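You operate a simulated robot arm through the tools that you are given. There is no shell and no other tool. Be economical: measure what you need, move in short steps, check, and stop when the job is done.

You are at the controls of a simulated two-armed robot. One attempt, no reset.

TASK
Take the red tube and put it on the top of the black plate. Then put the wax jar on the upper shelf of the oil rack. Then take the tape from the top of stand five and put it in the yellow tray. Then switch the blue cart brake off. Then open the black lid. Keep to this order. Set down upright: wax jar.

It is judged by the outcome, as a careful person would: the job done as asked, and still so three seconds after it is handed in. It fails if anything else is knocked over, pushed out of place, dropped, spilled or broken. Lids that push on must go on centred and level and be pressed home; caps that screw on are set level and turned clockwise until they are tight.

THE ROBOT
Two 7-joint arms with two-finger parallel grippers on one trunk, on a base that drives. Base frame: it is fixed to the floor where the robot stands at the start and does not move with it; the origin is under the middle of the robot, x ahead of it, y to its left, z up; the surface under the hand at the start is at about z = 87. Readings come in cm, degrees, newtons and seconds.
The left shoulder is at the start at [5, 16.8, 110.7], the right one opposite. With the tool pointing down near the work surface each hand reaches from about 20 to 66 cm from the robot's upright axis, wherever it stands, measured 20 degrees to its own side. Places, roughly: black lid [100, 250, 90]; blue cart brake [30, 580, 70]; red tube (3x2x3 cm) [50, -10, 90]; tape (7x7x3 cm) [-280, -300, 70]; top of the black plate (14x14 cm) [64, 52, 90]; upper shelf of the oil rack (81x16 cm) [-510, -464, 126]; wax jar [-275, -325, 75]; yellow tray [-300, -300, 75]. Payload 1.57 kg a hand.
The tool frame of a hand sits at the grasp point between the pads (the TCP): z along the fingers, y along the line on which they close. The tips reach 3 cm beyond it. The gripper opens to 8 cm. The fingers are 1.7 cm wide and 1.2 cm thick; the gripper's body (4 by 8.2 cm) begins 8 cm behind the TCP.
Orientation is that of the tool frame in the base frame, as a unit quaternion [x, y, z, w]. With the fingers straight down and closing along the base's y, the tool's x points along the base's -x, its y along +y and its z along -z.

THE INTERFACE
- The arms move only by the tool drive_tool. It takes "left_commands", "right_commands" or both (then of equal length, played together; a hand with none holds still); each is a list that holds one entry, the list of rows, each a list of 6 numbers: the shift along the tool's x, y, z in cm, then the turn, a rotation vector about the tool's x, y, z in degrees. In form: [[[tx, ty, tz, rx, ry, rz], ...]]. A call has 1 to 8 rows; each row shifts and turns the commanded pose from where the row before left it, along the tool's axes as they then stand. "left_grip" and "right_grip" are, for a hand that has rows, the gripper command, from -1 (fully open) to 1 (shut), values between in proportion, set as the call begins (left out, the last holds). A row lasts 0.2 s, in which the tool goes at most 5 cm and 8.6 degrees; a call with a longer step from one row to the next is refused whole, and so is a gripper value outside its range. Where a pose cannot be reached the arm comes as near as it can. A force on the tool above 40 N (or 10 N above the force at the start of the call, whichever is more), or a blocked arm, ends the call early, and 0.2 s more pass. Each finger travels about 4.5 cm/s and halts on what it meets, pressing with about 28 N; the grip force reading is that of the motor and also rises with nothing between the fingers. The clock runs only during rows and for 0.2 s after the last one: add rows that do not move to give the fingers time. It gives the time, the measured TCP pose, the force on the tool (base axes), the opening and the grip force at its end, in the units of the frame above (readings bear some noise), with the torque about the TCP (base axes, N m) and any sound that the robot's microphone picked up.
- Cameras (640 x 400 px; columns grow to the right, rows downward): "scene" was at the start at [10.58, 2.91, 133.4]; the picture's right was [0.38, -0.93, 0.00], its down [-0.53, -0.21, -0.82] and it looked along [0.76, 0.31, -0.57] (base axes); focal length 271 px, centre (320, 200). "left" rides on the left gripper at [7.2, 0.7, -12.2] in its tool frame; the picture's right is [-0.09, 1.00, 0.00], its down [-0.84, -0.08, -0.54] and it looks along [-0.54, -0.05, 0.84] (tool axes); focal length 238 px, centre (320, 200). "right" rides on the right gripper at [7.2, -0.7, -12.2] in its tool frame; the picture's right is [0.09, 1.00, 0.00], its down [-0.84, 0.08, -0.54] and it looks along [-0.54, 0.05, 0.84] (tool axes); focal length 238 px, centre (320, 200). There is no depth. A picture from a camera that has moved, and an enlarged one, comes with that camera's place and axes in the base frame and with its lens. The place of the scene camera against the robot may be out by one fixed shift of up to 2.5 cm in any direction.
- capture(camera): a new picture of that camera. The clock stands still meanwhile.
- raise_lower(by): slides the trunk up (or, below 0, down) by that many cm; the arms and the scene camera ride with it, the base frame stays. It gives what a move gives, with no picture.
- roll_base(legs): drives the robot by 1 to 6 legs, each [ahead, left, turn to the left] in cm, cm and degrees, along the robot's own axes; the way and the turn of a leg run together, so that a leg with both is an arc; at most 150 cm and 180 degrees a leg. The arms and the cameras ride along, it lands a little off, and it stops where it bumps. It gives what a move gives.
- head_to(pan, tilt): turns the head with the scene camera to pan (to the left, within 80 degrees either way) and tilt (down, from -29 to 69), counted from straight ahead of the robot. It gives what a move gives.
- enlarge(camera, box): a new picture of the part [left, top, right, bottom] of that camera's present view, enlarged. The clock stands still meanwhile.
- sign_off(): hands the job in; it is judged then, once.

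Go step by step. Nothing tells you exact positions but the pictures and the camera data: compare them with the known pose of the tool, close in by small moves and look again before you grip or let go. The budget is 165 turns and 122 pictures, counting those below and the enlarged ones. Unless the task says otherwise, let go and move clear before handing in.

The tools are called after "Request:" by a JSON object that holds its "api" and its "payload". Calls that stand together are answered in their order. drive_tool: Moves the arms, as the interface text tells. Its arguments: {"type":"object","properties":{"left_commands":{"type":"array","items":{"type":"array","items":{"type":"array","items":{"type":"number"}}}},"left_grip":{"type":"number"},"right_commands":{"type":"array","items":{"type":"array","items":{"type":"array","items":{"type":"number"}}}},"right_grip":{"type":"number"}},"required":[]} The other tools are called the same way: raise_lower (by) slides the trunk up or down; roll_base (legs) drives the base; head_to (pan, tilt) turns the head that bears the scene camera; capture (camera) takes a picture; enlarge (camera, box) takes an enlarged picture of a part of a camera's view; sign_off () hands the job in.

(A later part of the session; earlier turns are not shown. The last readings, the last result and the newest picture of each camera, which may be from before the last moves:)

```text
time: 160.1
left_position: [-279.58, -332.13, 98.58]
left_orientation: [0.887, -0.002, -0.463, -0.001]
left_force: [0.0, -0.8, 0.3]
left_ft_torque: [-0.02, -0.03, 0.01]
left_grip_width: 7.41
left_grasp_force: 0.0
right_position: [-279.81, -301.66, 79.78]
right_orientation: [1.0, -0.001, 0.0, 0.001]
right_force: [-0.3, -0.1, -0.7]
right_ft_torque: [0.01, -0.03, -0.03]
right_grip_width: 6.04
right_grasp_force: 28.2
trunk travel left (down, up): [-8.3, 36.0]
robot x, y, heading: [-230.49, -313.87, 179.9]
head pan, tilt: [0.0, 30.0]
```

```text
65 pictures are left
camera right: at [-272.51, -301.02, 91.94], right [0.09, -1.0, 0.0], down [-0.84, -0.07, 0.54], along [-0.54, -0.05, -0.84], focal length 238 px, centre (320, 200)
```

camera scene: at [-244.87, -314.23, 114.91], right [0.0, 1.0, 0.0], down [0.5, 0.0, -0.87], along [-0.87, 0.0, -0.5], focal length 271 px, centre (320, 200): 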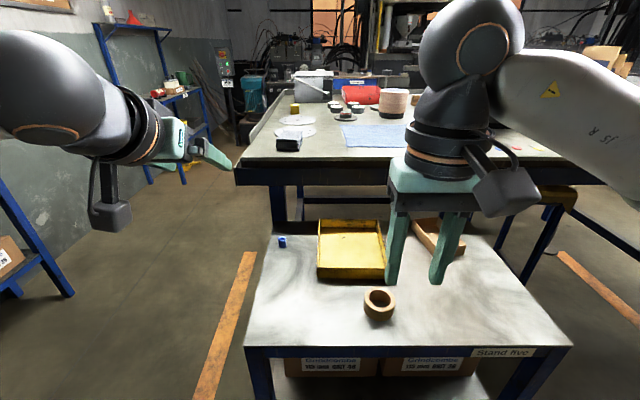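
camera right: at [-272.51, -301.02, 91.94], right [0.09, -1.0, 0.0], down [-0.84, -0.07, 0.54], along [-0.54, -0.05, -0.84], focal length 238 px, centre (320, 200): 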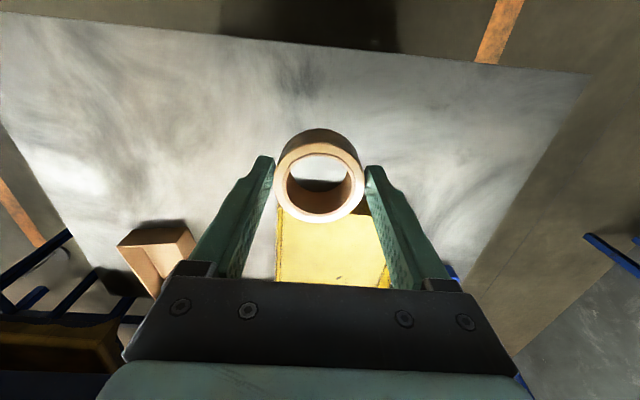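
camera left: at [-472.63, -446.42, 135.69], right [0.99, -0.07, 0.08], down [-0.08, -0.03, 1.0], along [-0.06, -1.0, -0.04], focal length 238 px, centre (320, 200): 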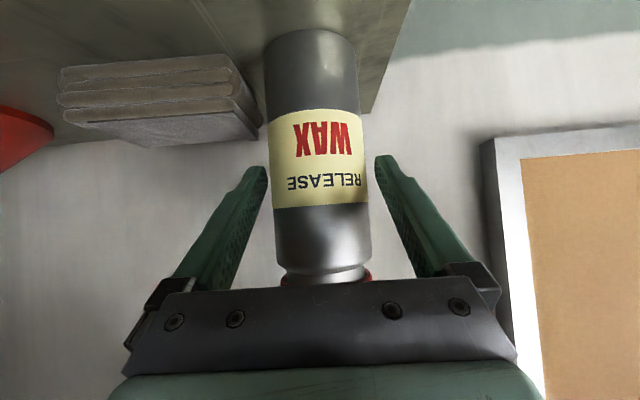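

The tape is held. I carry it over the tray, centre about [-293.5, -305.4].

Request:
{"api": "drive_tool", "payload": {"right_commands": [[[-4.57, 1.23, 0, 0, 0, 0], [-4.57, 1.23, 0, 0, 0, 0], [-4.57, 1.23, 0, 0, 0, 0], [0, 0, 0, 0, 0, 0]]]}}

Request:
{"api": "capture", "payload": {"camera": "right"}}

Request:
{"api": "enlarge", "payload": {"camera": "scene", "box": [300, 180, 480, 340]}}

```text
time: 161.1
left_position: [-279.64, -332.02, 98.54]
left_orientation: [0.886, -0.002, -0.464, -0.001]
left_force: [-0.9, 0.3, 0.4]
left_ft_torque: [0.0, -0.02, -0.04]
left_grip_width: 7.4
left_grasp_force: 0.1
right_position: [-290.7, -304.53, 79.6]
right_orientation: [1.0, -0.002, -0.002, 0.0]
right_force: [0.5, -0.4, 0.1]
right_ft_torque: [0.0, 0.02, 0.01]
right_grip_width: 6.06
right_grasp_force: 27.8
right hand out of reach, approached as far as the arm can: row 3
trunk travel left (down, up): [-8.3, 36.0]
robot x, y, heading: [-229.76, -313.76, 179.7]
head pan, tilt: [0.0, 30.0]
```

```text
64 pictures are left
camera right: at [-283.51, -303.86, 91.84], right [0.09, -1.0, 0.0], down [-0.84, -0.08, 0.54], along [-0.54, -0.05, -0.84], focal length 238 px, centre (320, 200)
```

right: 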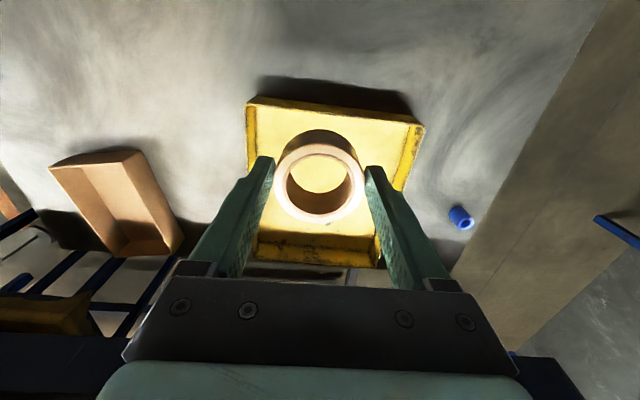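

```text
2.50 times, centred on (390, 260) of scene
camera zoom: at [-244.88, -314.24, 114.9], right [0.0, 1.0, 0.0], down [0.5, 0.0, -0.87], along [-0.87, 0.0, -0.5], focal length 677 px, centre (145, 50)
```

zoom: 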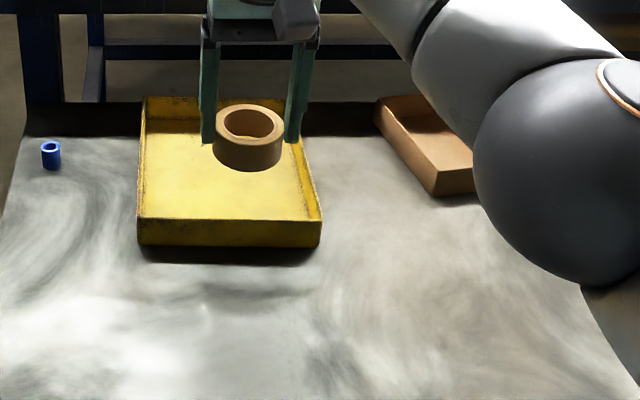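

The tray's centre is really at about [-297.6, -306]; the arm is at its reach limit. I roll the base 6 cm ahead and a bit left.

Request:
{"api": "roll_base", "payload": {"legs": [[6, 1.3, 0]]}}

Request:
{"api": "capture", "payload": {"camera": "right"}}

```text
time: 162.1
left_position: [-285.51, -333.38, 98.62]
left_orientation: [0.886, -0.002, -0.464, -0.001]
left_force: [-0.6, 0.3, -0.4]
left_ft_torque: [0.01, 0.01, 0.01]
left_grip_width: 7.38
left_grasp_force: 0.0
right_position: [-296.63, -305.83, 79.66]
right_orientation: [1.0, -0.001, -0.001, 0.001]
right_force: [0.5, 1.1, -0.8]
right_ft_torque: [0.01, -0.04, -0.01]
right_grip_width: 6.07
right_grasp_force: 27.6
trunk travel left (down, up): [-8.3, 36.0]
robot x, y, heading: [-236.36, -315.39, 179.7]
head pan, tilt: [0.0, 30.0]
```

```text
62 pictures are left
camera right: at [-289.49, -305.09, 91.83], right [0.09, -1.0, 0.0], down [-0.84, -0.07, 0.54], along [-0.54, -0.05, -0.84], focal length 238 px, centre (320, 200)
```

right: 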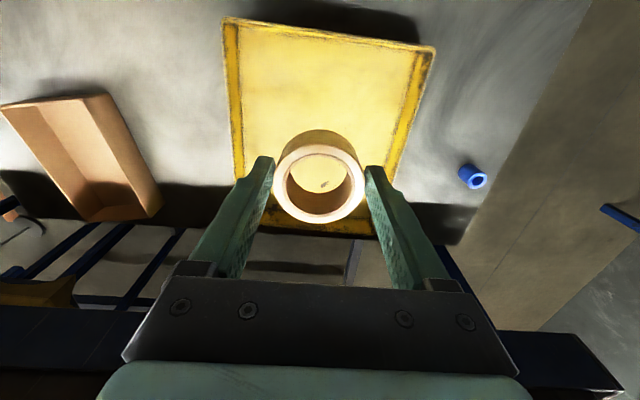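

The tape is now near the tray's middle. I lower it with the trunk.

Request:
{"api": "raise_lower", "payload": {"by": -7}}

Request:
{"api": "raise_lower", "payload": {"by": -0.6}}

Request:
{"api": "enlarge", "payload": {"camera": "scene", "box": [300, 150, 480, 310]}}

```text
time: 163.1
left_position: [-285.5, -333.35, 91.67]
left_orientation: [0.886, -0.002, -0.464, -0.001]
left_force: [0.2, 0.8, -0.1]
left_ft_torque: [0.0, -0.01, 0.01]
left_grip_width: 7.4
left_grasp_force: 0.1
right_position: [-296.69, -305.8, 72.64]
right_orientation: [1.0, -0.002, 0.0, 0.0]
right_force: [-0.3, 0.0, -0.9]
right_ft_torque: [0.0, 0.0, -0.02]
right_grip_width: 6.07
right_grasp_force: 27.9
trunk travel left (down, up): [-1.3, 43.0]
robot x, y, heading: [-235.9, -315.15, 179.7]
head pan, tilt: [0.0, 30.0]
```

```text
time: 163.7
left_position: [-285.54, -333.31, 91.08]
left_orientation: [0.886, -0.001, -0.464, 0.0]
left_force: [0.4, -0.4, -0.2]
left_ft_torque: [0.01, 0.03, -0.01]
left_grip_width: 7.41
left_grasp_force: 0.0
right_position: [-296.69, -305.75, 72.08]
right_orientation: [1.0, -0.001, -0.001, 0.0]
right_force: [0.3, 0.8, -1.1]
right_ft_torque: [-0.01, 0.01, -0.02]
right_grip_width: 6.05
right_grasp_force: 27.9
trunk travel left (down, up): [-0.7, 43.6]
robot x, y, heading: [-236.11, -315.35, 179.9]
head pan, tilt: [0.0, 30.0]
```

```text
2.50 times, centred on (390, 230) of scene
camera zoom: at [-250.85, -315.51, 107.3], right [0.0, 1.0, 0.0], down [0.5, 0.0, -0.87], along [-0.87, 0.0, -0.5], focal length 677 px, centre (145, 125)
```

zoom: 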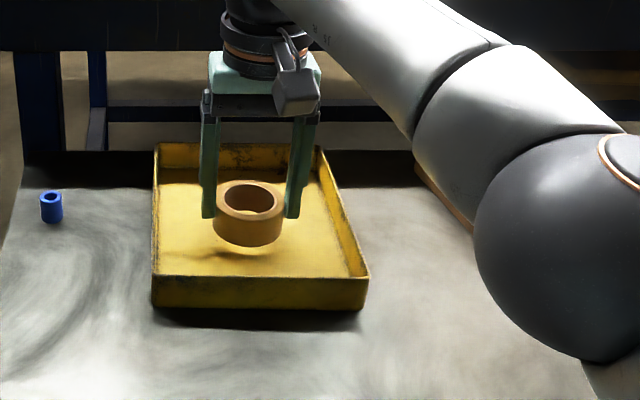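

A bit less than 1 cm remains. I lower the rest of the trunk's travel.

Request:
{"api": "raise_lower", "payload": {"by": -0.6}}

Request:
{"api": "drive_tool", "payload": {"right_commands": [[[0, 0, 0.3, 0, 0, 0], [0, 0, 0, 0, 0, 0]]]}}

Request:
{"api": "enlarge", "payload": {"camera": "scene", "box": [300, 150, 480, 310]}}

```text
time: 164.2
left_position: [-285.56, -333.42, 90.38]
left_orientation: [0.887, -0.002, -0.463, -0.001]
left_force: [-0.1, -0.7, -0.3]
left_ft_torque: [0.0, -0.01, -0.01]
left_grip_width: 7.38
left_grasp_force: 0.1
right_position: [-296.6, -305.98, 71.49]
right_orientation: [1.0, -0.002, -0.001, 0.0]
right_force: [0.0, -0.4, 0.2]
right_ft_torque: [-0.04, 0.03, 0.01]
right_grip_width: 6.06
right_grasp_force: 28.6
trunk travel left (down, up): [-0.1, 44.2]
robot x, y, heading: [-235.86, -314.85, 180.0]
head pan, tilt: [0.0, 30.0]
```

```text
time: 164.8
left_position: [-285.48, -333.41, 90.41]
left_orientation: [0.886, -0.001, -0.464, 0.0]
left_force: [0.2, 0.6, 0.6]
left_ft_torque: [0.0, -0.01, -0.02]
left_grip_width: 7.4
left_grasp_force: 0.0
right_position: [-296.65, -305.79, 71.04]
right_orientation: [1.0, -0.002, -0.001, 0.0]
right_force: [-0.5, 0.4, 0.4]
right_ft_torque: [0.03, -0.02, 0.0]
right_grip_width: 6.06
right_grasp_force: 27.8
trunk travel left (down, up): [-0.1, 44.2]
robot x, y, heading: [-236.28, -314.82, 179.9]
head pan, tilt: [0.0, 30.0]
```

```text
2.50 times, centred on (390, 230) of scene
camera zoom: at [-250.85, -315.51, 106.7], right [0.0, 1.0, 0.0], down [0.5, 0.0, -0.87], along [-0.87, 0.0, -0.5], focal length 677 px, centre (145, 125)
```

zoom: 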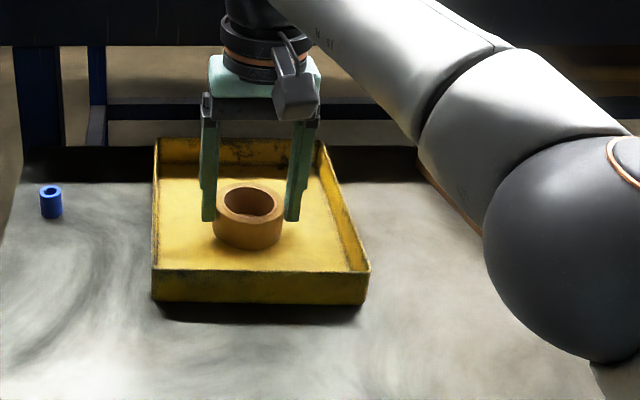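

Request:
{"api": "drive_tool", "payload": {"right_commands": [[[0, 0, 0.2, 0, 0, 0], [0, 0, 0, 0, 0, 0]]]}}

Request:
{"api": "drive_tool", "payload": {"right_commands": [[[0, 0, 0.15, 0, 0, 0], [0, 0, 0, 0, 0, 0]]]}}

```text
time: 165.4
left_position: [-285.49, -333.5, 90.62]
left_orientation: [0.886, -0.001, -0.464, 0.0]
left_force: [0.4, 0.8, -0.4]
left_ft_torque: [0.01, 0.0, 0.0]
left_grip_width: 7.4
left_grasp_force: 0.0
right_position: [-296.65, -305.76, 71.12]
right_orientation: [1.0, -0.002, -0.001, 0.0]
right_force: [0.9, -0.3, 6.3]
right_ft_torque: [-0.02, -0.14, 0.0]
right_grip_width: 6.07
right_grasp_force: 28.0
trunk travel left (down, up): [-0.1, 44.2]
robot x, y, heading: [-236.5, -315.62, 179.8]
head pan, tilt: [0.0, 30.0]
```

```text
time: 166.0
left_position: [-285.4, -333.43, 90.47]
left_orientation: [0.886, -0.001, -0.464, 0.0]
left_force: [0.0, 0.2, 0.2]
left_ft_torque: [0.01, 0.01, -0.03]
left_grip_width: 7.4
left_grasp_force: 0.0
right_position: [-296.51, -305.77, 71.09]
right_orientation: [1.0, -0.002, -0.004, -0.001]
right_force: [-3.5, 0.1, 17.4]
right_ft_torque: [-0.05, -0.16, 0.01]
right_grip_width: 6.07
right_grasp_force: 28.3
trunk travel left (down, up): [-0.1, 44.2]
robot x, y, heading: [-235.85, -315.07, 179.8]
head pan, tilt: [0.0, 30.0]
```

The tape touches the tray floor. I open to 7.4 cm and rise.

Request:
{"api": "drive_tool", "payload": {"right_commands": [[[0, 0, -0.15, 0, 0, 0], [0, 0, 0, 0, 0, 0], [0, 0, 0, 0, 0, 0], [0, 0, 0, 0, 0, 0]]], "right_grip": -0.8}}

Request:
{"api": "raise_lower", "payload": {"by": 15}}

Request:
{"api": "enlarge", "payload": {"camera": "scene", "box": [240, 150, 480, 330]}}

```text
time: 167.0
left_position: [-285.45, -333.4, 90.3]
left_orientation: [0.886, -0.001, -0.465, 0.0]
left_force: [0.5, 0.0, -0.4]
left_ft_torque: [0.0, 0.0, -0.02]
left_grip_width: 7.41
left_grasp_force: 0.1
right_position: [-296.67, -305.72, 71.03]
right_orientation: [1.0, -0.001, -0.001, 0.001]
right_force: [-0.2, -0.4, -1.0]
right_ft_torque: [0.02, -0.04, 0.02]
right_grip_width: 7.19
right_grasp_force: 0.0
trunk travel left (down, up): [-0.1, 44.2]
robot x, y, heading: [-236.26, -315.37, 179.7]
head pan, tilt: [0.0, 30.0]
```

```text
time: 168.8
left_position: [-285.66, -333.26, 105.46]
left_orientation: [0.886, -0.002, -0.464, -0.001]
left_force: [-0.4, 0.4, 0.4]
left_ft_torque: [-0.01, -0.02, -0.01]
left_grip_width: 7.38
left_grasp_force: 0.1
right_position: [-296.61, -305.84, 86.05]
right_orientation: [1.0, -0.001, -0.001, 0.0]
right_force: [0.0, -0.1, -1.0]
right_ft_torque: [0.01, -0.03, -0.02]
right_grip_width: 7.22
right_grasp_force: 0.1
trunk travel left (down, up): [-15.1, 29.2]
robot x, y, heading: [-236.12, -315.19, 179.9]
head pan, tilt: [0.0, 30.0]
```

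```text
2.22 times, centred on (360, 240) of scene
camera zoom: at [-250.86, -315.51, 121.7], right [0.0, 1.0, 0.0], down [0.5, 0.0, -0.87], along [-0.87, 0.0, -0.5], focal length 602 px, centre (231, 111)
```

zoom: 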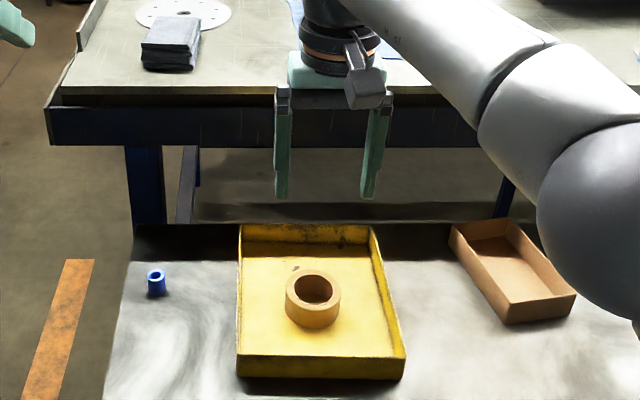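

The tape lies in the tray. I back off, pull in the hands, turn north and look along the aisle to the cart.

Request:
{"api": "roll_base", "payload": {"legs": [[-45, 0, 0], [0, 0, -90]]}}

Request:
{"api": "drive_tool", "payload": {"left_commands": [[[0, 0, 0, 0, 7.9, 0], [0, 0, 0, 0, 7.9, 0], [0, 0, 0, 0, 7.9, 0], [0, 0, 0, 0, 7.9, 0], [0, 0, 0, 0, 7.9, 0], [0, 0, 0, 0, 7.9, 0], [0, 0, 0, 0, 7.9, 0], [0, 0, 0, 0, 0, 0]]], "right_commands": [[[4, 0, -1, 0, 0, 0], [4, 0, -1, 0, 0, 0], [4, 0, -1, 0, 0, 0], [4, 0, -1, 0, 0, 0], [4, 0, -1, 0, 0, 0], [0, 0, 0, 0, 0, 0], [0, 0, 0, 0, 0, 0], [0, 0, 0, 0, 0, 0]]]}}

Request:
{"api": "head_to", "payload": {"pan": 0, "tilt": 12}}

Request:
{"api": "raise_lower", "payload": {"by": 12}}

Request:
{"api": "capture", "payload": {"camera": "scene"}}

```text
time: 175.4
left_position: [-208.24, -265.56, 105.4]
left_orientation: [-0.617, 0.635, 0.324, 0.332]
left_force: [-0.2, 0.2, -0.7]
left_ft_torque: [0.0, 0.03, -0.01]
left_grip_width: 7.41
left_grasp_force: 0.0
right_position: [-180.42, -255.08, 85.99]
right_orientation: [-0.697, 0.717, 0.001, 0.001]
right_force: [-0.2, 0.1, -0.4]
right_ft_torque: [0.04, 0.02, 0.0]
right_grip_width: 7.21
right_grasp_force: 0.1
trunk travel left (down, up): [-15.1, 29.2]
robot x, y, heading: [-191.96, -315.33, 88.5]
head pan, tilt: [0.0, 30.0]
```

```text
time: 177.2
left_position: [-212.0, -268.03, 103.98]
left_orientation: [-0.697, 0.717, -0.001, 0.0]
left_force: [-0.1, 0.1, 0.3]
left_ft_torque: [-0.01, 0.01, 0.01]
left_grip_width: 7.4
left_grasp_force: 0.2
left hand out of reach, approached as far as the arm can: row 5, 6, 7
right_position: [-180.94, -275.19, 90.68]
right_orientation: [-0.697, 0.717, 0.0, 0.0]
right_force: [-0.2, -0.5, 0.6]
right_ft_torque: [0.01, 0.01, 0.03]
right_grip_width: 7.2
right_grasp_force: 0.0
trunk travel left (down, up): [-15.1, 29.2]
robot x, y, heading: [-191.65, -315.27, 88.5]
head pan, tilt: [0.0, 30.0]
```

```text
time: 178.0
left_position: [-211.97, -267.97, 104.04]
left_orientation: [-0.697, 0.717, 0.0, 0.002]
left_force: [-0.1, -0.7, 0.2]
left_ft_torque: [0.0, -0.01, 0.0]
left_grip_width: 7.42
left_grasp_force: 0.0
right_position: [-180.85, -275.07, 90.7]
right_orientation: [-0.697, 0.717, 0.0, 0.001]
right_force: [-0.7, -0.6, 0.5]
right_ft_torque: [-0.04, 0.02, 0.02]
right_grip_width: 7.21
right_grasp_force: 0.0
trunk travel left (down, up): [-15.1, 29.2]
robot x, y, heading: [-191.2, -315.18, 88.1]
head pan, tilt: [0.0, 12.0]
```

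```text
time: 179.5
left_position: [-211.92, -267.98, 115.92]
left_orientation: [-0.697, 0.717, -0.001, 0.0]
left_force: [0.3, -0.1, 0.1]
left_ft_torque: [-0.01, 0.0, 0.0]
left_grip_width: 7.37
left_grasp_force: 0.0
right_position: [-180.87, -275.06, 102.68]
right_orientation: [-0.698, 0.717, 0.0, 0.0]
right_force: [-0.4, -0.5, -0.4]
right_ft_torque: [0.0, -0.02, 0.01]
right_grip_width: 7.22
right_grasp_force: 0.0
trunk travel left (down, up): [-27.1, 17.2]
robot x, y, heading: [-191.35, -315.55, 88.2]
head pan, tilt: [0.0, 12.0]
```

```text
58 pictures are left
camera scene: at [-192.52, -302.4, 136.61], right [1.0, -0.03, 0.0], down [-0.01, -0.21, -0.98], along [0.03, 0.98, -0.21], focal length 271 px, centre (320, 200)
```

scene: 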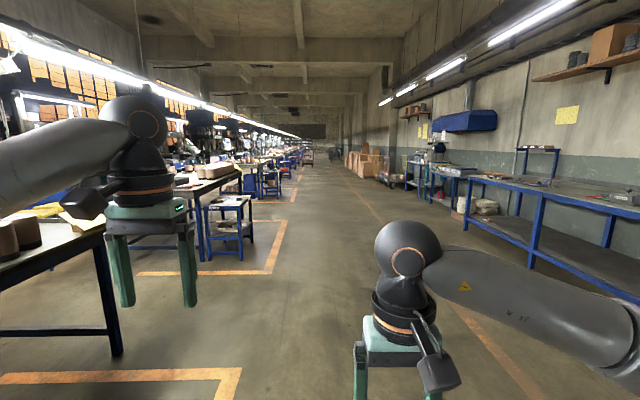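

The aisle is clear. I drive about 6 m along it, drifting right, then look again.

Request:
{"api": "roll_base", "payload": {"legs": [[150, -15, 0], [150, -15, 0], [150, -15, 0], [150, -15, 0]]}}

Request:
{"api": "head_to", "payload": {"pan": -20, "tilt": 15}}

Request:
{"api": "capture", "payload": {"camera": "scene"}}

```text
refused: leg 1 is longer than a leg can be; nothing moved
```

```text
time: 180.3
left_position: [-211.91, -267.94, 115.93]
left_orientation: [-0.697, 0.717, 0.0, 0.001]
left_force: [0.7, 0.6, -0.1]
left_ft_torque: [0.0, 0.01, 0.0]
left_grip_width: 7.41
left_grasp_force: 0.1
right_position: [-181.0, -275.03, 102.7]
right_orientation: [-0.697, 0.717, 0.001, 0.001]
right_force: [-0.3, 0.3, 0.2]
right_ft_torque: [-0.02, 0.02, 0.01]
right_grip_width: 7.21
right_grasp_force: 0.0
trunk travel left (down, up): [-27.1, 17.2]
robot x, y, heading: [-191.19, -315.58, 88.4]
head pan, tilt: [-20.0, 15.0]
```

```text
57 pictures are left
camera scene: at [-189.34, -303.05, 136.12], right [0.93, -0.37, 0.0], down [-0.1, -0.24, -0.97], along [0.36, 0.9, -0.26], focal length 271 px, centre (320, 200)
```

scene: 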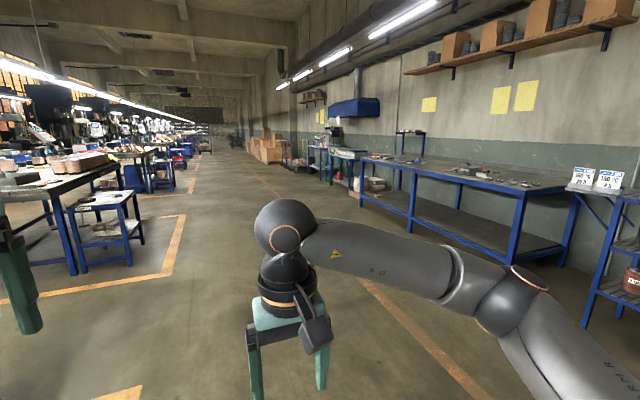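

Request:
{"api": "roll_base", "payload": {"legs": [[148, -15, 0], [148, -15, 0], [148, -15, 0], [148, -15, 0]]}}

Request:
{"api": "capture", "payload": {"camera": "scene"}}

```text
time: 208.3
left_position: [-134.34, 315.45, 115.97]
left_orientation: [-0.7, 0.714, 0.0, 0.001]
left_force: [0.6, 0.3, 0.7]
left_ft_torque: [0.0, -0.01, 0.0]
left_grip_width: 7.41
left_grasp_force: 0.1
right_position: [-103.24, 308.54, 102.67]
right_orientation: [-0.699, 0.715, 0.001, 0.001]
right_force: [0.0, 0.3, -0.5]
right_ft_torque: [0.02, 0.03, 0.0]
right_grip_width: 7.2
right_grasp_force: 0.0
trunk travel left (down, up): [-27.1, 17.2]
robot x, y, heading: [-113.32, 268.47, 88.7]
head pan, tilt: [-20.0, 15.0]
```

```text
56 pictures are left
camera scene: at [-111.51, 280.54, 136.12], right [0.93, -0.36, 0.0], down [-0.09, -0.24, -0.97], along [0.35, 0.9, -0.26], focal length 271 px, centre (320, 200)
```

scene: 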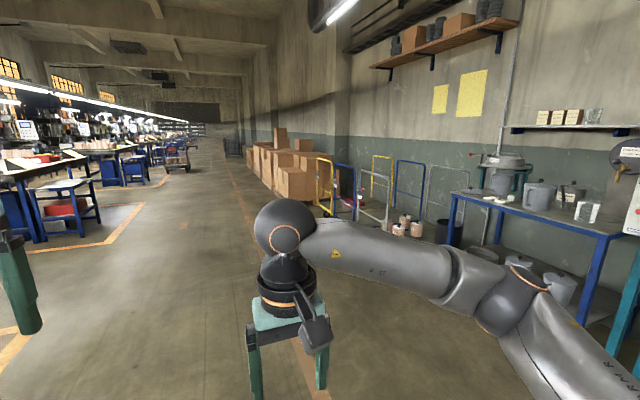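

Request:
{"api": "enlarge", "payload": {"camera": "scene", "box": [270, 130, 450, 245]}}

```text
3.48 times, centred on (360, 188) of scene
camera zoom: at [-111.51, 280.54, 136.12], right [0.93, -0.36, 0.0], down [-0.09, -0.24, -0.97], along [0.35, 0.9, -0.26], focal length 942 px, centre (181, 244)
```

zoom: 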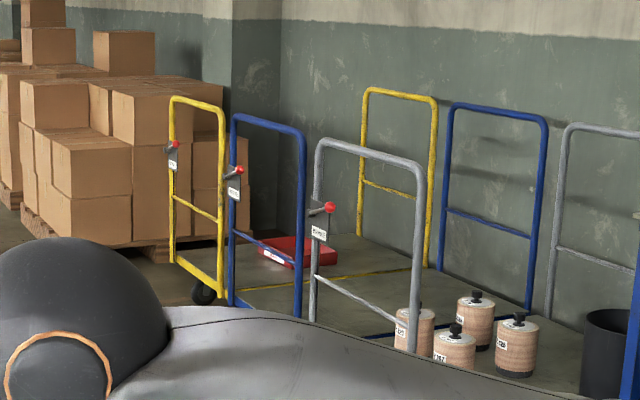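

Three carts: yellow, blue, grey, each with a red-knobbed brake lever on its post. I drive to stand in front of the blue one, facing +x.

Request:
{"api": "roll_base", "payload": {"legs": [[148, -12, 0], [148, -12, 0], [0, 0, -88.7]]}}

Request:
{"api": "head_to", "payload": {"pan": 0, "tilt": 30}}

Request:
{"api": "capture", "payload": {"camera": "scene"}}

```text
time: 226.4
left_position: [-40.37, 586.02, 115.95]
left_orientation: [-0.013, 1.0, -0.001, 0.0]
left_force: [0.6, 0.4, -0.5]
left_ft_torque: [-0.01, 0.0, 0.03]
left_grip_width: 7.38
left_grasp_force: 0.1
right_position: [-45.78, 554.72, 102.75]
right_orientation: [-0.012, 1.0, 0.0, 0.001]
right_force: [-0.9, -0.2, 0.5]
right_ft_torque: [0.01, 0.02, -0.04]
right_grip_width: 7.18
right_grasp_force: 0.0
trunk travel left (down, up): [-27.1, 17.2]
robot x, y, heading: [-87.02, 562.92, 1.4]
head pan, tilt: [-20.0, 15.0]
```

```text
time: 227.2
left_position: [-40.45, 586.04, 115.84]
left_orientation: [-0.012, 1.0, -0.001, 0.001]
left_force: [-0.2, 0.7, -0.3]
left_ft_torque: [0.01, 0.01, -0.01]
left_grip_width: 7.4
left_grasp_force: 0.0
right_position: [-45.79, 554.79, 102.74]
right_orientation: [-0.011, 1.0, 0.0, 0.001]
right_force: [0.1, 0.1, 0.1]
right_ft_torque: [-0.03, -0.02, 0.01]
right_grip_width: 7.18
right_grasp_force: 0.0
trunk travel left (down, up): [-27.1, 17.2]
robot x, y, heading: [-86.43, 563.33, 1.3]
head pan, tilt: [0.0, 30.0]
```

```text
54 pictures are left
camera scene: at [-75.17, 562.94, 133.71], right [0.02, -1.0, 0.0], down [-0.5, -0.01, -0.87], along [0.87, 0.02, -0.5], focal length 271 px, centre (320, 200)
```

scene: 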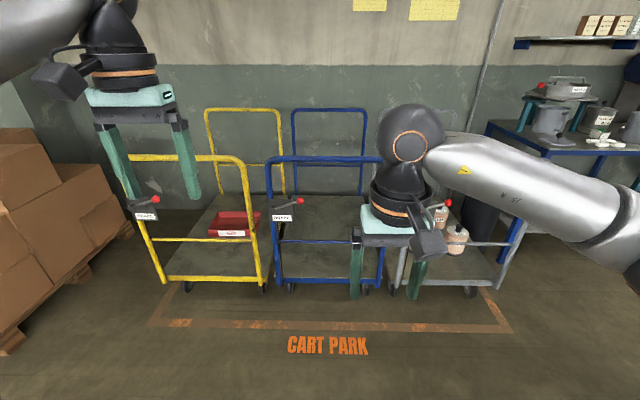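

Request:
{"api": "enlarge", "payload": {"camera": "scene", "box": [250, 180, 330, 240]}}

Request:
{"api": "enlarge", "payload": {"camera": "scene", "box": [120, 180, 200, 240]}}

```text
6.67 times, centred on (290, 210) of scene
camera zoom: at [-75.17, 562.94, 133.71], right [0.02, -1.0, 0.0], down [-0.5, -0.01, -0.87], along [0.87, 0.02, -0.5], focal length 1806 px, centre (520, 133)
```

zoom: 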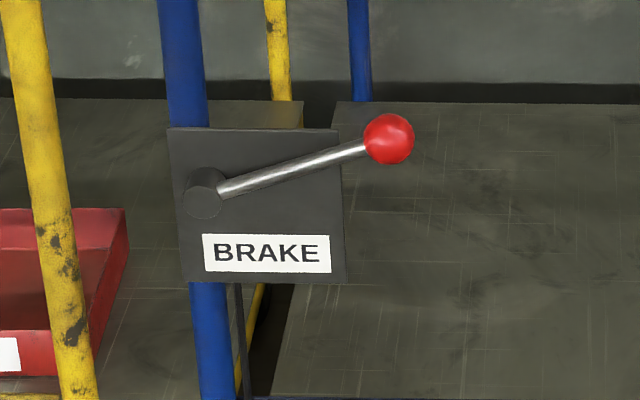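

```text
6.67 times, centred on (160, 210) of scene
camera zoom: at [-75.17, 562.94, 133.71], right [0.02, -1.0, 0.0], down [-0.5, -0.01, -0.87], along [0.87, 0.02, -0.5], focal length 1806 px, centre (1387, 133)
```

zoom: 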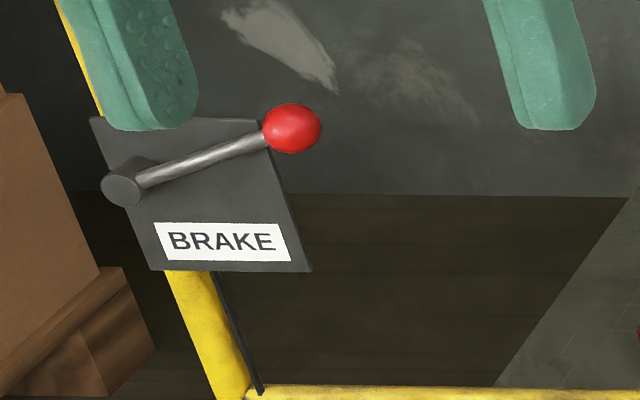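

The brake lever pivots at about [27, 586, 70] with its knob at about [28, 574, 73], pointing right and up. I tilt the left hand, pull the right hand back and drive up for a closer look.

Request:
{"api": "drive_tool", "payload": {"left_commands": [[[0, 0, 0, 0, -7.9, 0], [0, 0, 0, 0, -7.9, 0], [0, 0, 0, 0, -7.9, 0], [0, 0, 0, 0, -7.9, 0], [0, 0, 0, 0, -7.9, 0], [0, 0, 0, 0, -7.9, 0], [0, 0, 0, 0, -7.9, 0], [0, 0, 0, 0, 0, 0]]], "right_commands": [[[2, 0, -3, 0, 0, 0], [2, 0, -3, 0, 0, 0], [2, 0, -3, 0, 0, 0], [2, 0, -3, 0, 0, 0], [0, 0, -3, 0, 0, 0], [0, 0, 0, 0, 0, 0], [0, 0, 0, 0, 0, 0], [0, 0, 0, 0, 0, 0]]], "left_grip": 1}}

Request:
{"api": "roll_base", "payload": {"legs": [[46, 0, 0]]}}

Request:
{"api": "raise_lower", "payload": {"by": -20}}

Request:
{"api": "capture", "payload": {"camera": "left"}}

Request:
{"api": "capture", "payload": {"camera": "scene"}}

```text
time: 229.0
left_position: [-40.36, 586.07, 116.06]
left_orientation: [-0.011, 0.885, 0.005, 0.466]
left_force: [-1.0, 0.1, -0.1]
left_ft_torque: [0.03, 0.01, 0.0]
left_grip_width: 0.02
left_grasp_force: 21.4
right_position: [-53.85, 554.47, 117.57]
right_orientation: [-0.011, 1.0, 0.0, 0.001]
right_force: [0.3, 0.0, -0.8]
right_ft_torque: [0.02, -0.02, -0.02]
right_grip_width: 7.19
right_grasp_force: 0.1
trunk travel left (down, up): [-27.1, 17.2]
robot x, y, heading: [-86.4, 563.09, 1.4]
head pan, tilt: [0.0, 30.0]
```

```text
time: 231.8
left_position: [5.72, 587.18, 115.81]
left_orientation: [-0.011, 0.886, 0.006, 0.464]
left_force: [0.4, 0.4, 0.4]
left_ft_torque: [0.02, 0.0, 0.03]
left_grip_width: 0.02
left_grasp_force: 21.0
right_position: [-7.94, 555.64, 117.63]
right_orientation: [-0.013, 1.0, 0.0, 0.001]
right_force: [0.7, 0.3, 0.2]
right_ft_torque: [0.03, -0.01, 0.01]
right_grip_width: 7.19
right_grasp_force: 0.0
trunk travel left (down, up): [-27.1, 17.2]
robot x, y, heading: [-40.55, 563.95, 1.4]
head pan, tilt: [0.0, 30.0]
```

```text
time: 233.9
left_position: [5.68, 587.3, 95.91]
left_orientation: [-0.011, 0.885, 0.005, 0.465]
left_force: [0.7, 0.5, -1.1]
left_ft_torque: [-0.03, 0.01, -0.01]
left_grip_width: 0.0
left_grasp_force: 21.6
right_position: [-7.9, 555.69, 97.5]
right_orientation: [-0.012, 1.0, 0.0, 0.001]
right_force: [-0.3, 0.4, 0.0]
right_ft_torque: [0.03, 0.0, 0.0]
right_grip_width: 7.19
right_grasp_force: 0.1
trunk travel left (down, up): [-7.1, 37.2]
robot x, y, heading: [-40.43, 564.27, 1.5]
head pan, tilt: [0.0, 30.0]
```

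```text
51 pictures are left
camera left: at [-8.39, 587.55, 96.93], right [0.03, 1.0, 0.07], down [0.03, -0.08, 1.0], along [1.0, -0.02, -0.03], focal length 238 px, centre (320, 200)
```

left: 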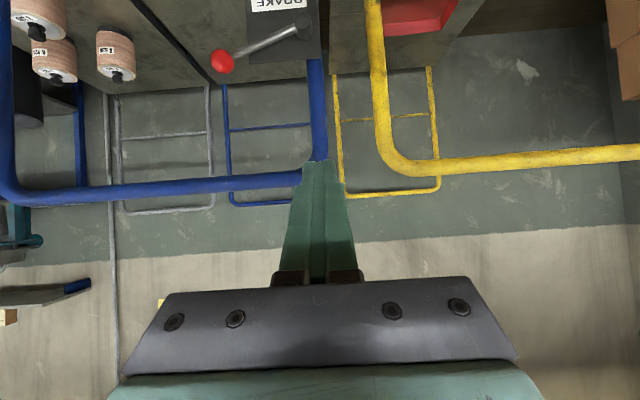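

```text
50 pictures are left
camera scene: at [-29.1, 564.06, 113.71], right [0.02, -1.0, 0.0], down [-0.5, -0.01, -0.87], along [0.87, 0.02, -0.5], focal length 271 px, centre (320, 200)
```

scene: 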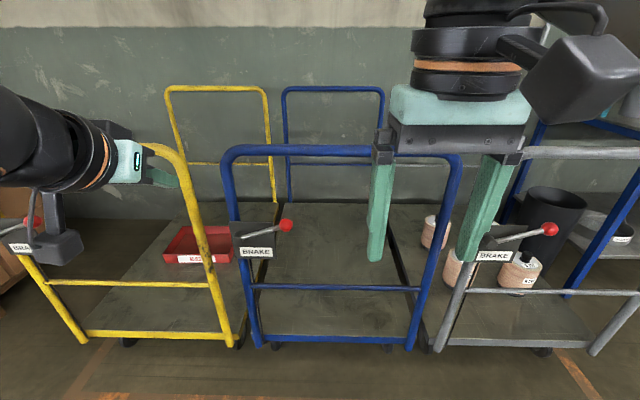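

The knob is at about [26.3, 573.8, 74], the pivot at about [26.7, 585.2, 70]. I bring the closed left fingers in front of and above the knob.

Request:
{"api": "raise_lower", "payload": {"by": -7}}

Request:
{"api": "drive_tool", "payload": {"left_commands": [[[0.4, -2.8, 2.54, 0, 0, 0], [0.4, -2.8, 2.54, 0, 0, 0], [0.4, -2.8, 2.54, 0, 0, 0], [0.4, -2.8, 2.54, 0, 0, 0], [0.4, -2.8, 2.54, 0, 0, 0], [0, 0, 0, 0, 0, 0]]]}}

Request:
{"api": "capture", "payload": {"camera": "left"}}

```text
time: 235.0
left_position: [5.62, 587.24, 88.85]
left_orientation: [-0.012, 0.885, 0.006, 0.465]
left_force: [-0.3, 0.4, 0.0]
left_ft_torque: [-0.03, 0.0, 0.01]
left_grip_width: 0.0
left_grasp_force: 20.8
right_position: [-8.04, 555.74, 90.6]
right_orientation: [-0.012, 1.0, 0.0, 0.001]
right_force: [0.5, -0.9, -0.5]
right_ft_torque: [-0.02, 0.03, -0.02]
right_grip_width: 7.21
right_grasp_force: 0.0
trunk travel left (down, up): [-0.1, 44.2]
robot x, y, heading: [-40.62, 564.26, 1.5]
head pan, tilt: [0.0, 30.0]
```

```text
time: 236.4
left_position: [13.33, 575.86, 78.97]
left_orientation: [-0.012, 0.886, 0.005, 0.464]
left_force: [-1.4, -0.5, -0.1]
left_ft_torque: [-0.02, 0.0, -0.04]
left_grip_width: 0.04
left_grasp_force: 21.6
left hand out of reach, approached as far as the arm can: row 5
right_position: [-7.98, 555.69, 90.54]
right_orientation: [-0.012, 1.0, 0.001, 0.001]
right_force: [1.0, 0.3, -1.2]
right_ft_torque: [0.02, 0.0, -0.01]
right_grip_width: 7.19
right_grasp_force: 0.1
trunk travel left (down, up): [-0.1, 44.2]
robot x, y, heading: [-40.69, 563.91, 1.4]
head pan, tilt: [0.0, 30.0]
```

```text
49 pictures are left
camera left: at [-0.87, 576.19, 79.91], right [0.03, 1.0, 0.07], down [0.03, -0.07, 1.0], along [1.0, -0.03, -0.03], focal length 238 px, centre (320, 200)
```

left: 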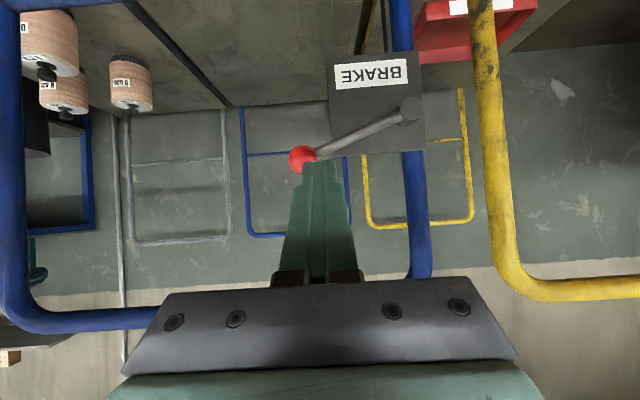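

Confirmed. I move forward toward the knob at safe height, first one step to see where the command stands.

Request:
{"api": "drive_tool", "payload": {"left_commands": [[[-2.5, 0, 3.2, 0, 0, 0], [0, 0, 0, 0, 0, 0]]]}}

```text
time: 237.0
left_position: [16.71, 577.23, 79.26]
left_orientation: [-0.011, 0.885, 0.005, 0.465]
left_force: [0.2, 0.4, 0.1]
left_ft_torque: [-0.01, 0.01, -0.04]
left_grip_width: 0.01
left_grasp_force: 20.9
left hand out of reach, approached as far as the arm can: row 1
right_position: [-7.84, 555.64, 90.56]
right_orientation: [-0.012, 1.0, 0.0, 0.001]
right_force: [0.0, 0.7, 0.5]
right_ft_torque: [0.01, 0.03, -0.01]
right_grip_width: 7.19
right_grasp_force: 0.1
trunk travel left (down, up): [-0.1, 44.2]
robot x, y, heading: [-40.7, 564.5, 1.3]
head pan, tilt: [0.0, 30.0]
```

The arm is at a sideways limit. I shift the base right 8 cm and a little ahead so the knob lies more to the left.

Request:
{"api": "roll_base", "payload": {"legs": [[0, -8.5, -1.4]]}}

Request:
{"api": "drive_tool", "payload": {"left_commands": [[[0, 0, 0, 0, 0, 0]]]}}

```text
time: 238.4
left_position: [17.09, 567.08, 79.29]
left_orientation: [0.001, 0.885, -0.002, 0.466]
left_force: [0.2, 0.1, 1.1]
left_ft_torque: [-0.01, 0.02, -0.01]
left_grip_width: 0.0
left_grasp_force: 20.7
right_position: [-8.11, 546.23, 90.75]
right_orientation: [0.001, 1.0, 0.0, 0.0]
right_force: [-0.3, 1.0, 0.2]
right_ft_torque: [0.0, -0.01, 0.02]
right_grip_width: 7.22
right_grasp_force: 0.0
trunk travel left (down, up): [-0.1, 44.2]
robot x, y, heading: [-40.35, 555.43, -0.2]
head pan, tilt: [0.0, 30.0]
```

```text
time: 238.8
left_position: [17.12, 567.05, 79.34]
left_orientation: [0.0, 0.886, -0.001, 0.464]
left_force: [0.1, -0.9, -0.4]
left_ft_torque: [-0.03, 0.02, 0.01]
left_grip_width: 0.01
left_grasp_force: 21.2
right_position: [-8.08, 546.13, 90.56]
right_orientation: [0.001, 1.0, 0.0, 0.001]
right_force: [-0.5, -0.8, 1.1]
right_ft_torque: [0.01, 0.01, 0.01]
right_grip_width: 7.22
right_grasp_force: 0.0
trunk travel left (down, up): [-0.1, 44.2]
robot x, y, heading: [-40.53, 555.86, -0.0]
head pan, tilt: [0.0, 30.0]
```

Request:
{"api": "drive_tool", "payload": {"left_commands": [[[0, 3, 0, 0, 0, 0], [0, 3, 0, 0, 0, 0], [0, 0, 0, 0, 0, 0]]]}}

```text
time: 239.7
left_position: [17.11, 573.2, 79.3]
left_orientation: [0.001, 0.886, -0.002, 0.465]
left_force: [-0.6, 0.4, 0.1]
left_ft_torque: [-0.01, -0.03, -0.03]
left_grip_width: 0.0
left_grasp_force: 21.1
right_position: [-8.07, 546.11, 90.58]
right_orientation: [0.001, 1.0, -0.001, 0.001]
right_force: [0.1, 0.5, -0.2]
right_ft_torque: [0.01, 0.0, 0.0]
right_grip_width: 7.2
right_grasp_force: 0.0
trunk travel left (down, up): [-0.1, 44.2]
robot x, y, heading: [-40.4, 555.33, -0.1]
head pan, tilt: [0.0, 30.0]
```

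Now I raise slightly and roll ahead so the fingers come over the knob.

Request:
{"api": "raise_lower", "payload": {"by": 1.2}}

Request:
{"api": "roll_base", "payload": {"legs": [[9.2, 0, 0]]}}

Request:
{"api": "capture", "payload": {"camera": "left"}}

Request:
{"api": "capture", "payload": {"camera": "scene"}}

```text
time: 240.2
left_position: [17.13, 573.2, 80.4]
left_orientation: [0.0, 0.886, -0.001, 0.465]
left_force: [0.9, 0.0, 0.9]
left_ft_torque: [-0.01, -0.01, 0.03]
left_grip_width: 0.02
left_grasp_force: 21.3
right_position: [-8.05, 546.22, 91.84]
right_orientation: [0.001, 1.0, 0.001, 0.001]
right_force: [-1.0, -0.5, 0.2]
right_ft_torque: [0.02, 0.0, -0.01]
right_grip_width: 7.19
right_grasp_force: 0.0
trunk travel left (down, up): [-1.3, 43.0]
robot x, y, heading: [-40.25, 555.11, 0.1]
head pan, tilt: [0.0, 30.0]
```

```text
time: 241.4
left_position: [26.54, 572.99, 80.39]
left_orientation: [0.002, 0.885, -0.003, 0.465]
left_force: [-0.9, 0.1, 1.2]
left_ft_torque: [0.0, -0.01, 0.01]
left_grip_width: 0.0
left_grasp_force: 21.6
right_position: [1.31, 546.18, 91.71]
right_orientation: [0.002, 1.0, 0.001, 0.001]
right_force: [-0.6, -0.6, -0.3]
right_ft_torque: [0.0, -0.02, -0.04]
right_grip_width: 7.2
right_grasp_force: 0.1
trunk travel left (down, up): [-1.3, 43.0]
robot x, y, heading: [-31.1, 555.44, -0.1]
head pan, tilt: [0.0, 30.0]
```

```text
48 pictures are left
camera left: at [12.48, 573.8, 81.45], right [0.06, 1.0, 0.07], down [0.03, -0.08, 1.0], along [1.0, -0.05, -0.03], focal length 238 px, centre (320, 200)
```

left: 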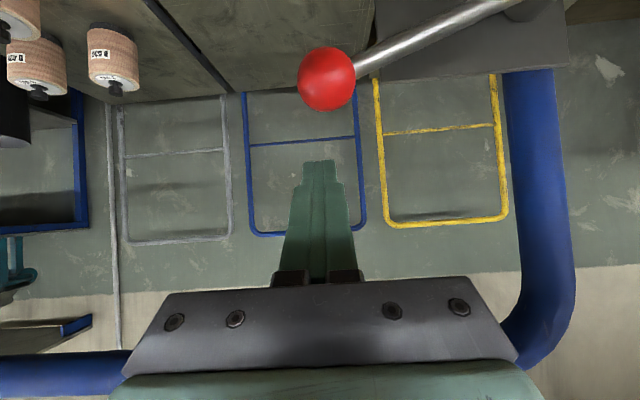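

```text
47 pictures are left
camera scene: at [-19.67, 555.06, 107.9], right [0.0, -1.0, 0.0], down [-0.5, 0.0, -0.87], along [0.87, 0.0, -0.5], focal length 271 px, centre (320, 200)
```

scene: 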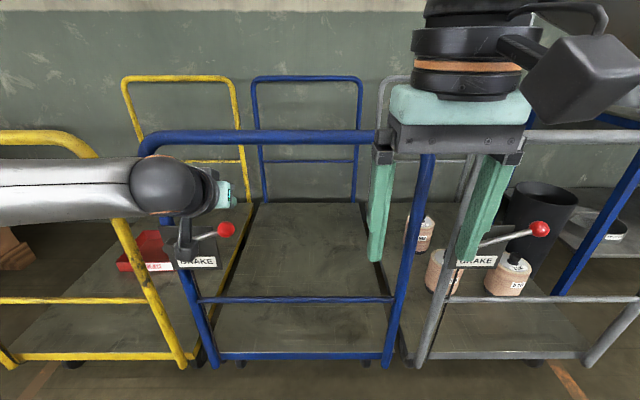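

The fingers are above the knob. I press down in steps, watching the force.

Request:
{"api": "drive_tool", "payload": {"left_commands": [[[1.23, 0.6, 0.85, 0, 0, 0], [1.23, 0, 0.85, 0, 0, 0], [0.82, 0, 0.57, 0, 0, 0], [0, 0, 0, 0, 0, 0]]]}}

Request:
{"api": "drive_tool", "payload": {"left_commands": [[[0.82, 0, 0.57, 0, 0, 0], [0.82, 0, 0.57, 0, 0, 0], [0, 0, 0, 0, 0, 0]]]}}

Request:
{"api": "capture", "payload": {"camera": "left"}}

```text
time: 242.4
left_position: [26.63, 573.62, 76.73]
left_orientation: [0.002, 0.884, -0.002, 0.468]
left_force: [3.2, 0.0, 9.0]
left_ft_torque: [0.05, 0.01, -0.05]
left_grip_width: 0.0
left_grasp_force: 21.5
right_position: [1.19, 546.14, 91.81]
right_orientation: [0.002, 1.0, 0.0, 0.001]
right_force: [0.6, -0.3, 0.0]
right_ft_torque: [0.0, 0.0, 0.03]
right_grip_width: 7.22
right_grasp_force: 0.0
trunk travel left (down, up): [-1.3, 43.0]
robot x, y, heading: [-31.03, 556.03, -0.2]
head pan, tilt: [0.0, 30.0]
```

```text
time: 242.9
left_position: [27.04, 573.39, 76.36]
left_orientation: [0.001, 0.877, -0.004, 0.48]
left_force: [2.8, -1.4, 6.5]
left_ft_torque: [0.04, 0.05, -0.03]
left_grip_width: 0.0
left_grasp_force: 22.0
right_position: [1.29, 546.03, 91.84]
right_orientation: [0.002, 1.0, 0.0, 0.001]
right_force: [0.0, 0.3, -0.1]
right_ft_torque: [0.03, -0.02, -0.01]
right_grip_width: 7.22
right_grasp_force: 0.2
trunk travel left (down, up): [-1.3, 43.0]
robot x, y, heading: [-30.99, 555.55, -0.3]
head pan, tilt: [0.0, 30.0]
stopped in row 2 (left hand): the force on the tool passed its limit at 44 N (the readings are from after the stop); the commanded pose is now the measured one
```

```text
46 pictures are left
camera left: at [13.02, 574.23, 76.88], right [0.06, 1.0, 0.07], down [-0.01, -0.07, 1.0], along [1.0, -0.06, 0.0], focal length 238 px, centre (320, 200)
```

left: 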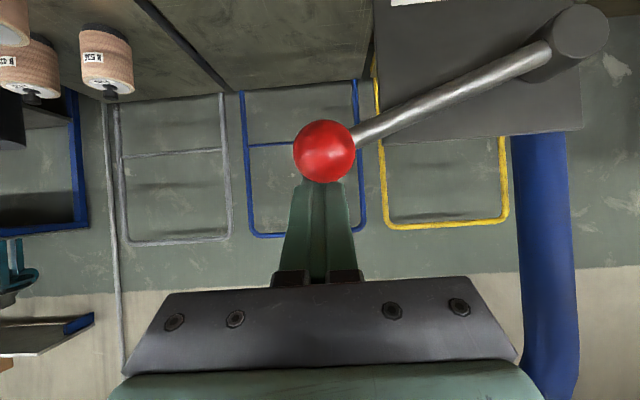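

Pressing down is blocked with 44 N and the knob has not moved, so the lever rests at its lower stop; the other way is up. I move around to get beneath the knob.

Request:
{"api": "drive_tool", "payload": {"left_commands": [[[-1.6, 0, -1.2, 0, 0, 0], [0, -2.5, 0, 0, 0, 0], [0, -2.5, 0, 0, 0, 0], [1.6, 0, -2.4, 0, 0, 0], [2.5, 0, 1.6, 0, 0, 0], [2.5, 0, 1.6, 0, 0, 0], [0, 0, 0, 0, 0, 0]]]}}

Request:
{"api": "capture", "payload": {"camera": "left"}}

```text
time: 244.5
left_position: [24.05, 568.41, 72.26]
left_orientation: [0.001, 0.878, -0.004, 0.479]
left_force: [-0.6, 0.1, 0.3]
left_ft_torque: [0.02, 0.0, -0.01]
left_grip_width: 0.0
left_grasp_force: 21.2
right_position: [1.33, 546.17, 91.78]
right_orientation: [0.002, 1.0, 0.0, 0.0]
right_force: [0.3, 0.4, 0.4]
right_ft_torque: [0.0, -0.01, 0.02]
right_grip_width: 7.2
right_grasp_force: 0.1
trunk travel left (down, up): [-1.3, 43.0]
robot x, y, heading: [-31.05, 555.25, -0.2]
head pan, tilt: [0.0, 30.0]
```

```text
45 pictures are left
camera left: at [9.98, 569.18, 72.77], right [0.05, 1.0, 0.07], down [0.0, -0.07, 1.0], along [1.0, -0.05, 0.0], focal length 238 px, centre (320, 200)
```

left: 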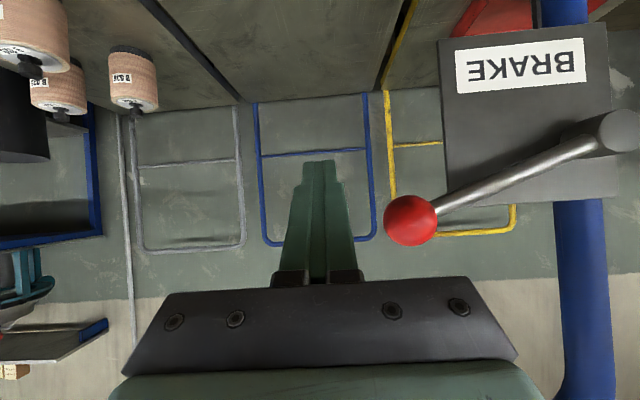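

Request:
{"api": "drive_tool", "payload": {"left_commands": [[[1.35, 0, 0.33, 0, 0, 0], [0, 2.6, 0, 0, 0, 0], [0, 2.6, 0, 0, 0, 0], [0, 0, 0, 0, 0, 0]]]}}

Request:
{"api": "capture", "payload": {"camera": "left"}}

```text
time: 245.5
left_position: [23.46, 573.67, 71.0]
left_orientation: [0.001, 0.879, -0.003, 0.477]
left_force: [-0.6, 0.4, -0.1]
left_ft_torque: [0.02, -0.02, 0.01]
left_grip_width: 0.0
left_grasp_force: 21.5
right_position: [1.26, 546.08, 91.81]
right_orientation: [0.002, 1.0, 0.001, 0.001]
right_force: [-0.3, 0.5, 0.5]
right_ft_torque: [0.0, -0.02, 0.0]
right_grip_width: 7.2
right_grasp_force: 0.0
trunk travel left (down, up): [-1.3, 43.0]
robot x, y, heading: [-31.19, 555.52, -0.3]
head pan, tilt: [0.0, 30.0]
```

```text
44 pictures are left
camera left: at [9.43, 574.54, 71.53], right [0.06, 1.0, 0.07], down [0.0, -0.07, 1.0], along [1.0, -0.06, 0.0], focal length 238 px, centre (320, 200)
```

left: 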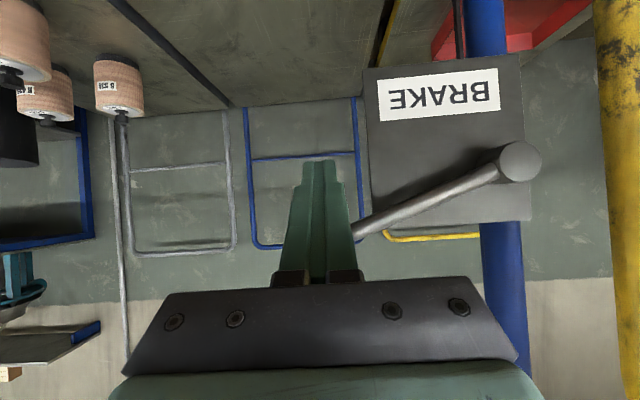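

The fingers are under the knob. I push up along the arc in steps.

Request:
{"api": "drive_tool", "payload": {"left_commands": [[[-1.26, 0, -0.82, 0, 0, 0], [-0.84, 0.2, -0.54, 0, 0, 0], [-0.84, 0.3, -0.54, 0, 0, 0], [0, 0, 0, 0, 0, 0]]]}}

Request:
{"api": "capture", "payload": {"camera": "left"}}

```text
time: 246.5
left_position: [23.51, 574.19, 74.37]
left_orientation: [0.001, 0.879, -0.004, 0.477]
left_force: [-2.8, 1.1, -4.0]
left_ft_torque: [-0.01, 0.02, -0.01]
left_grip_width: 0.0
left_grasp_force: 21.4
right_position: [1.36, 546.08, 91.8]
right_orientation: [0.002, 1.0, 0.0, 0.0]
right_force: [0.0, 0.5, -0.1]
right_ft_torque: [-0.01, -0.03, 0.01]
right_grip_width: 7.18
right_grasp_force: 0.1
trunk travel left (down, up): [-1.3, 43.0]
robot x, y, heading: [-30.79, 555.33, -0.4]
head pan, tilt: [0.0, 30.0]
```

```text
43 pictures are left
camera left: at [9.49, 574.98, 74.97], right [0.06, 1.0, 0.07], down [0.0, -0.07, 1.0], along [1.0, -0.05, 0.0], focal length 238 px, centre (320, 200)
```

left: 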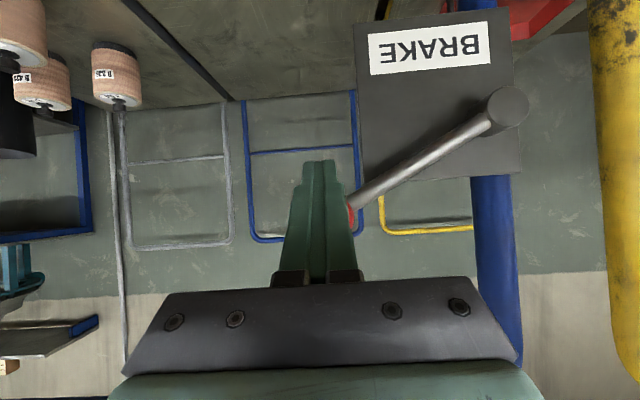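

The lever moves up easily. I follow the arc further.

Request:
{"api": "drive_tool", "payload": {"left_commands": [[[-0.71, 0.6, -0.47, 0, 0, 0], [-0.71, 0.6, -0.47, 0, 0, 0], [-0.61, 0.75, -0.4, 0, 0, 0], [-0.61, 0.75, -0.4, 0, 0, 0], [0, 0, 0, 0, 0, 0]]]}}

Request:
{"api": "capture", "payload": {"camera": "left"}}

```text
time: 247.7
left_position: [23.54, 576.93, 77.47]
left_orientation: [0.002, 0.878, -0.005, 0.478]
left_force: [-0.1, -1.0, -0.4]
left_ft_torque: [-0.01, 0.02, -0.03]
left_grip_width: 0.0
left_grasp_force: 21.3
right_position: [1.39, 546.03, 91.78]
right_orientation: [0.002, 1.0, 0.0, 0.001]
right_force: [-0.1, -0.1, -0.5]
right_ft_torque: [-0.02, -0.01, 0.02]
right_grip_width: 7.2
right_grasp_force: 0.2
trunk travel left (down, up): [-1.3, 43.0]
robot x, y, heading: [-31.17, 555.8, -0.3]
head pan, tilt: [0.0, 30.0]
```

```text
42 pictures are left
camera left: at [9.51, 577.71, 78.1], right [0.06, 1.0, 0.07], down [0.0, -0.07, 1.0], along [1.0, -0.05, 0.0], focal length 238 px, centre (320, 200)
```

left: 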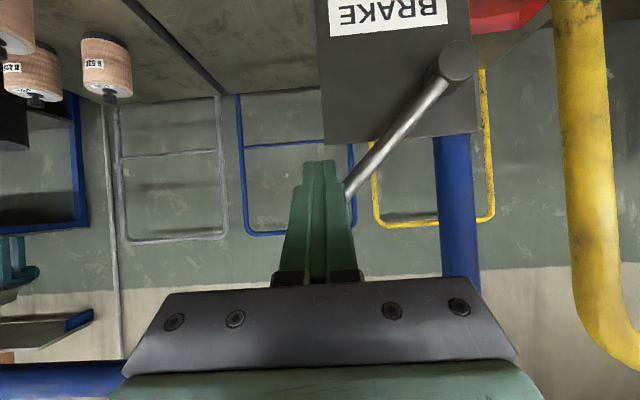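

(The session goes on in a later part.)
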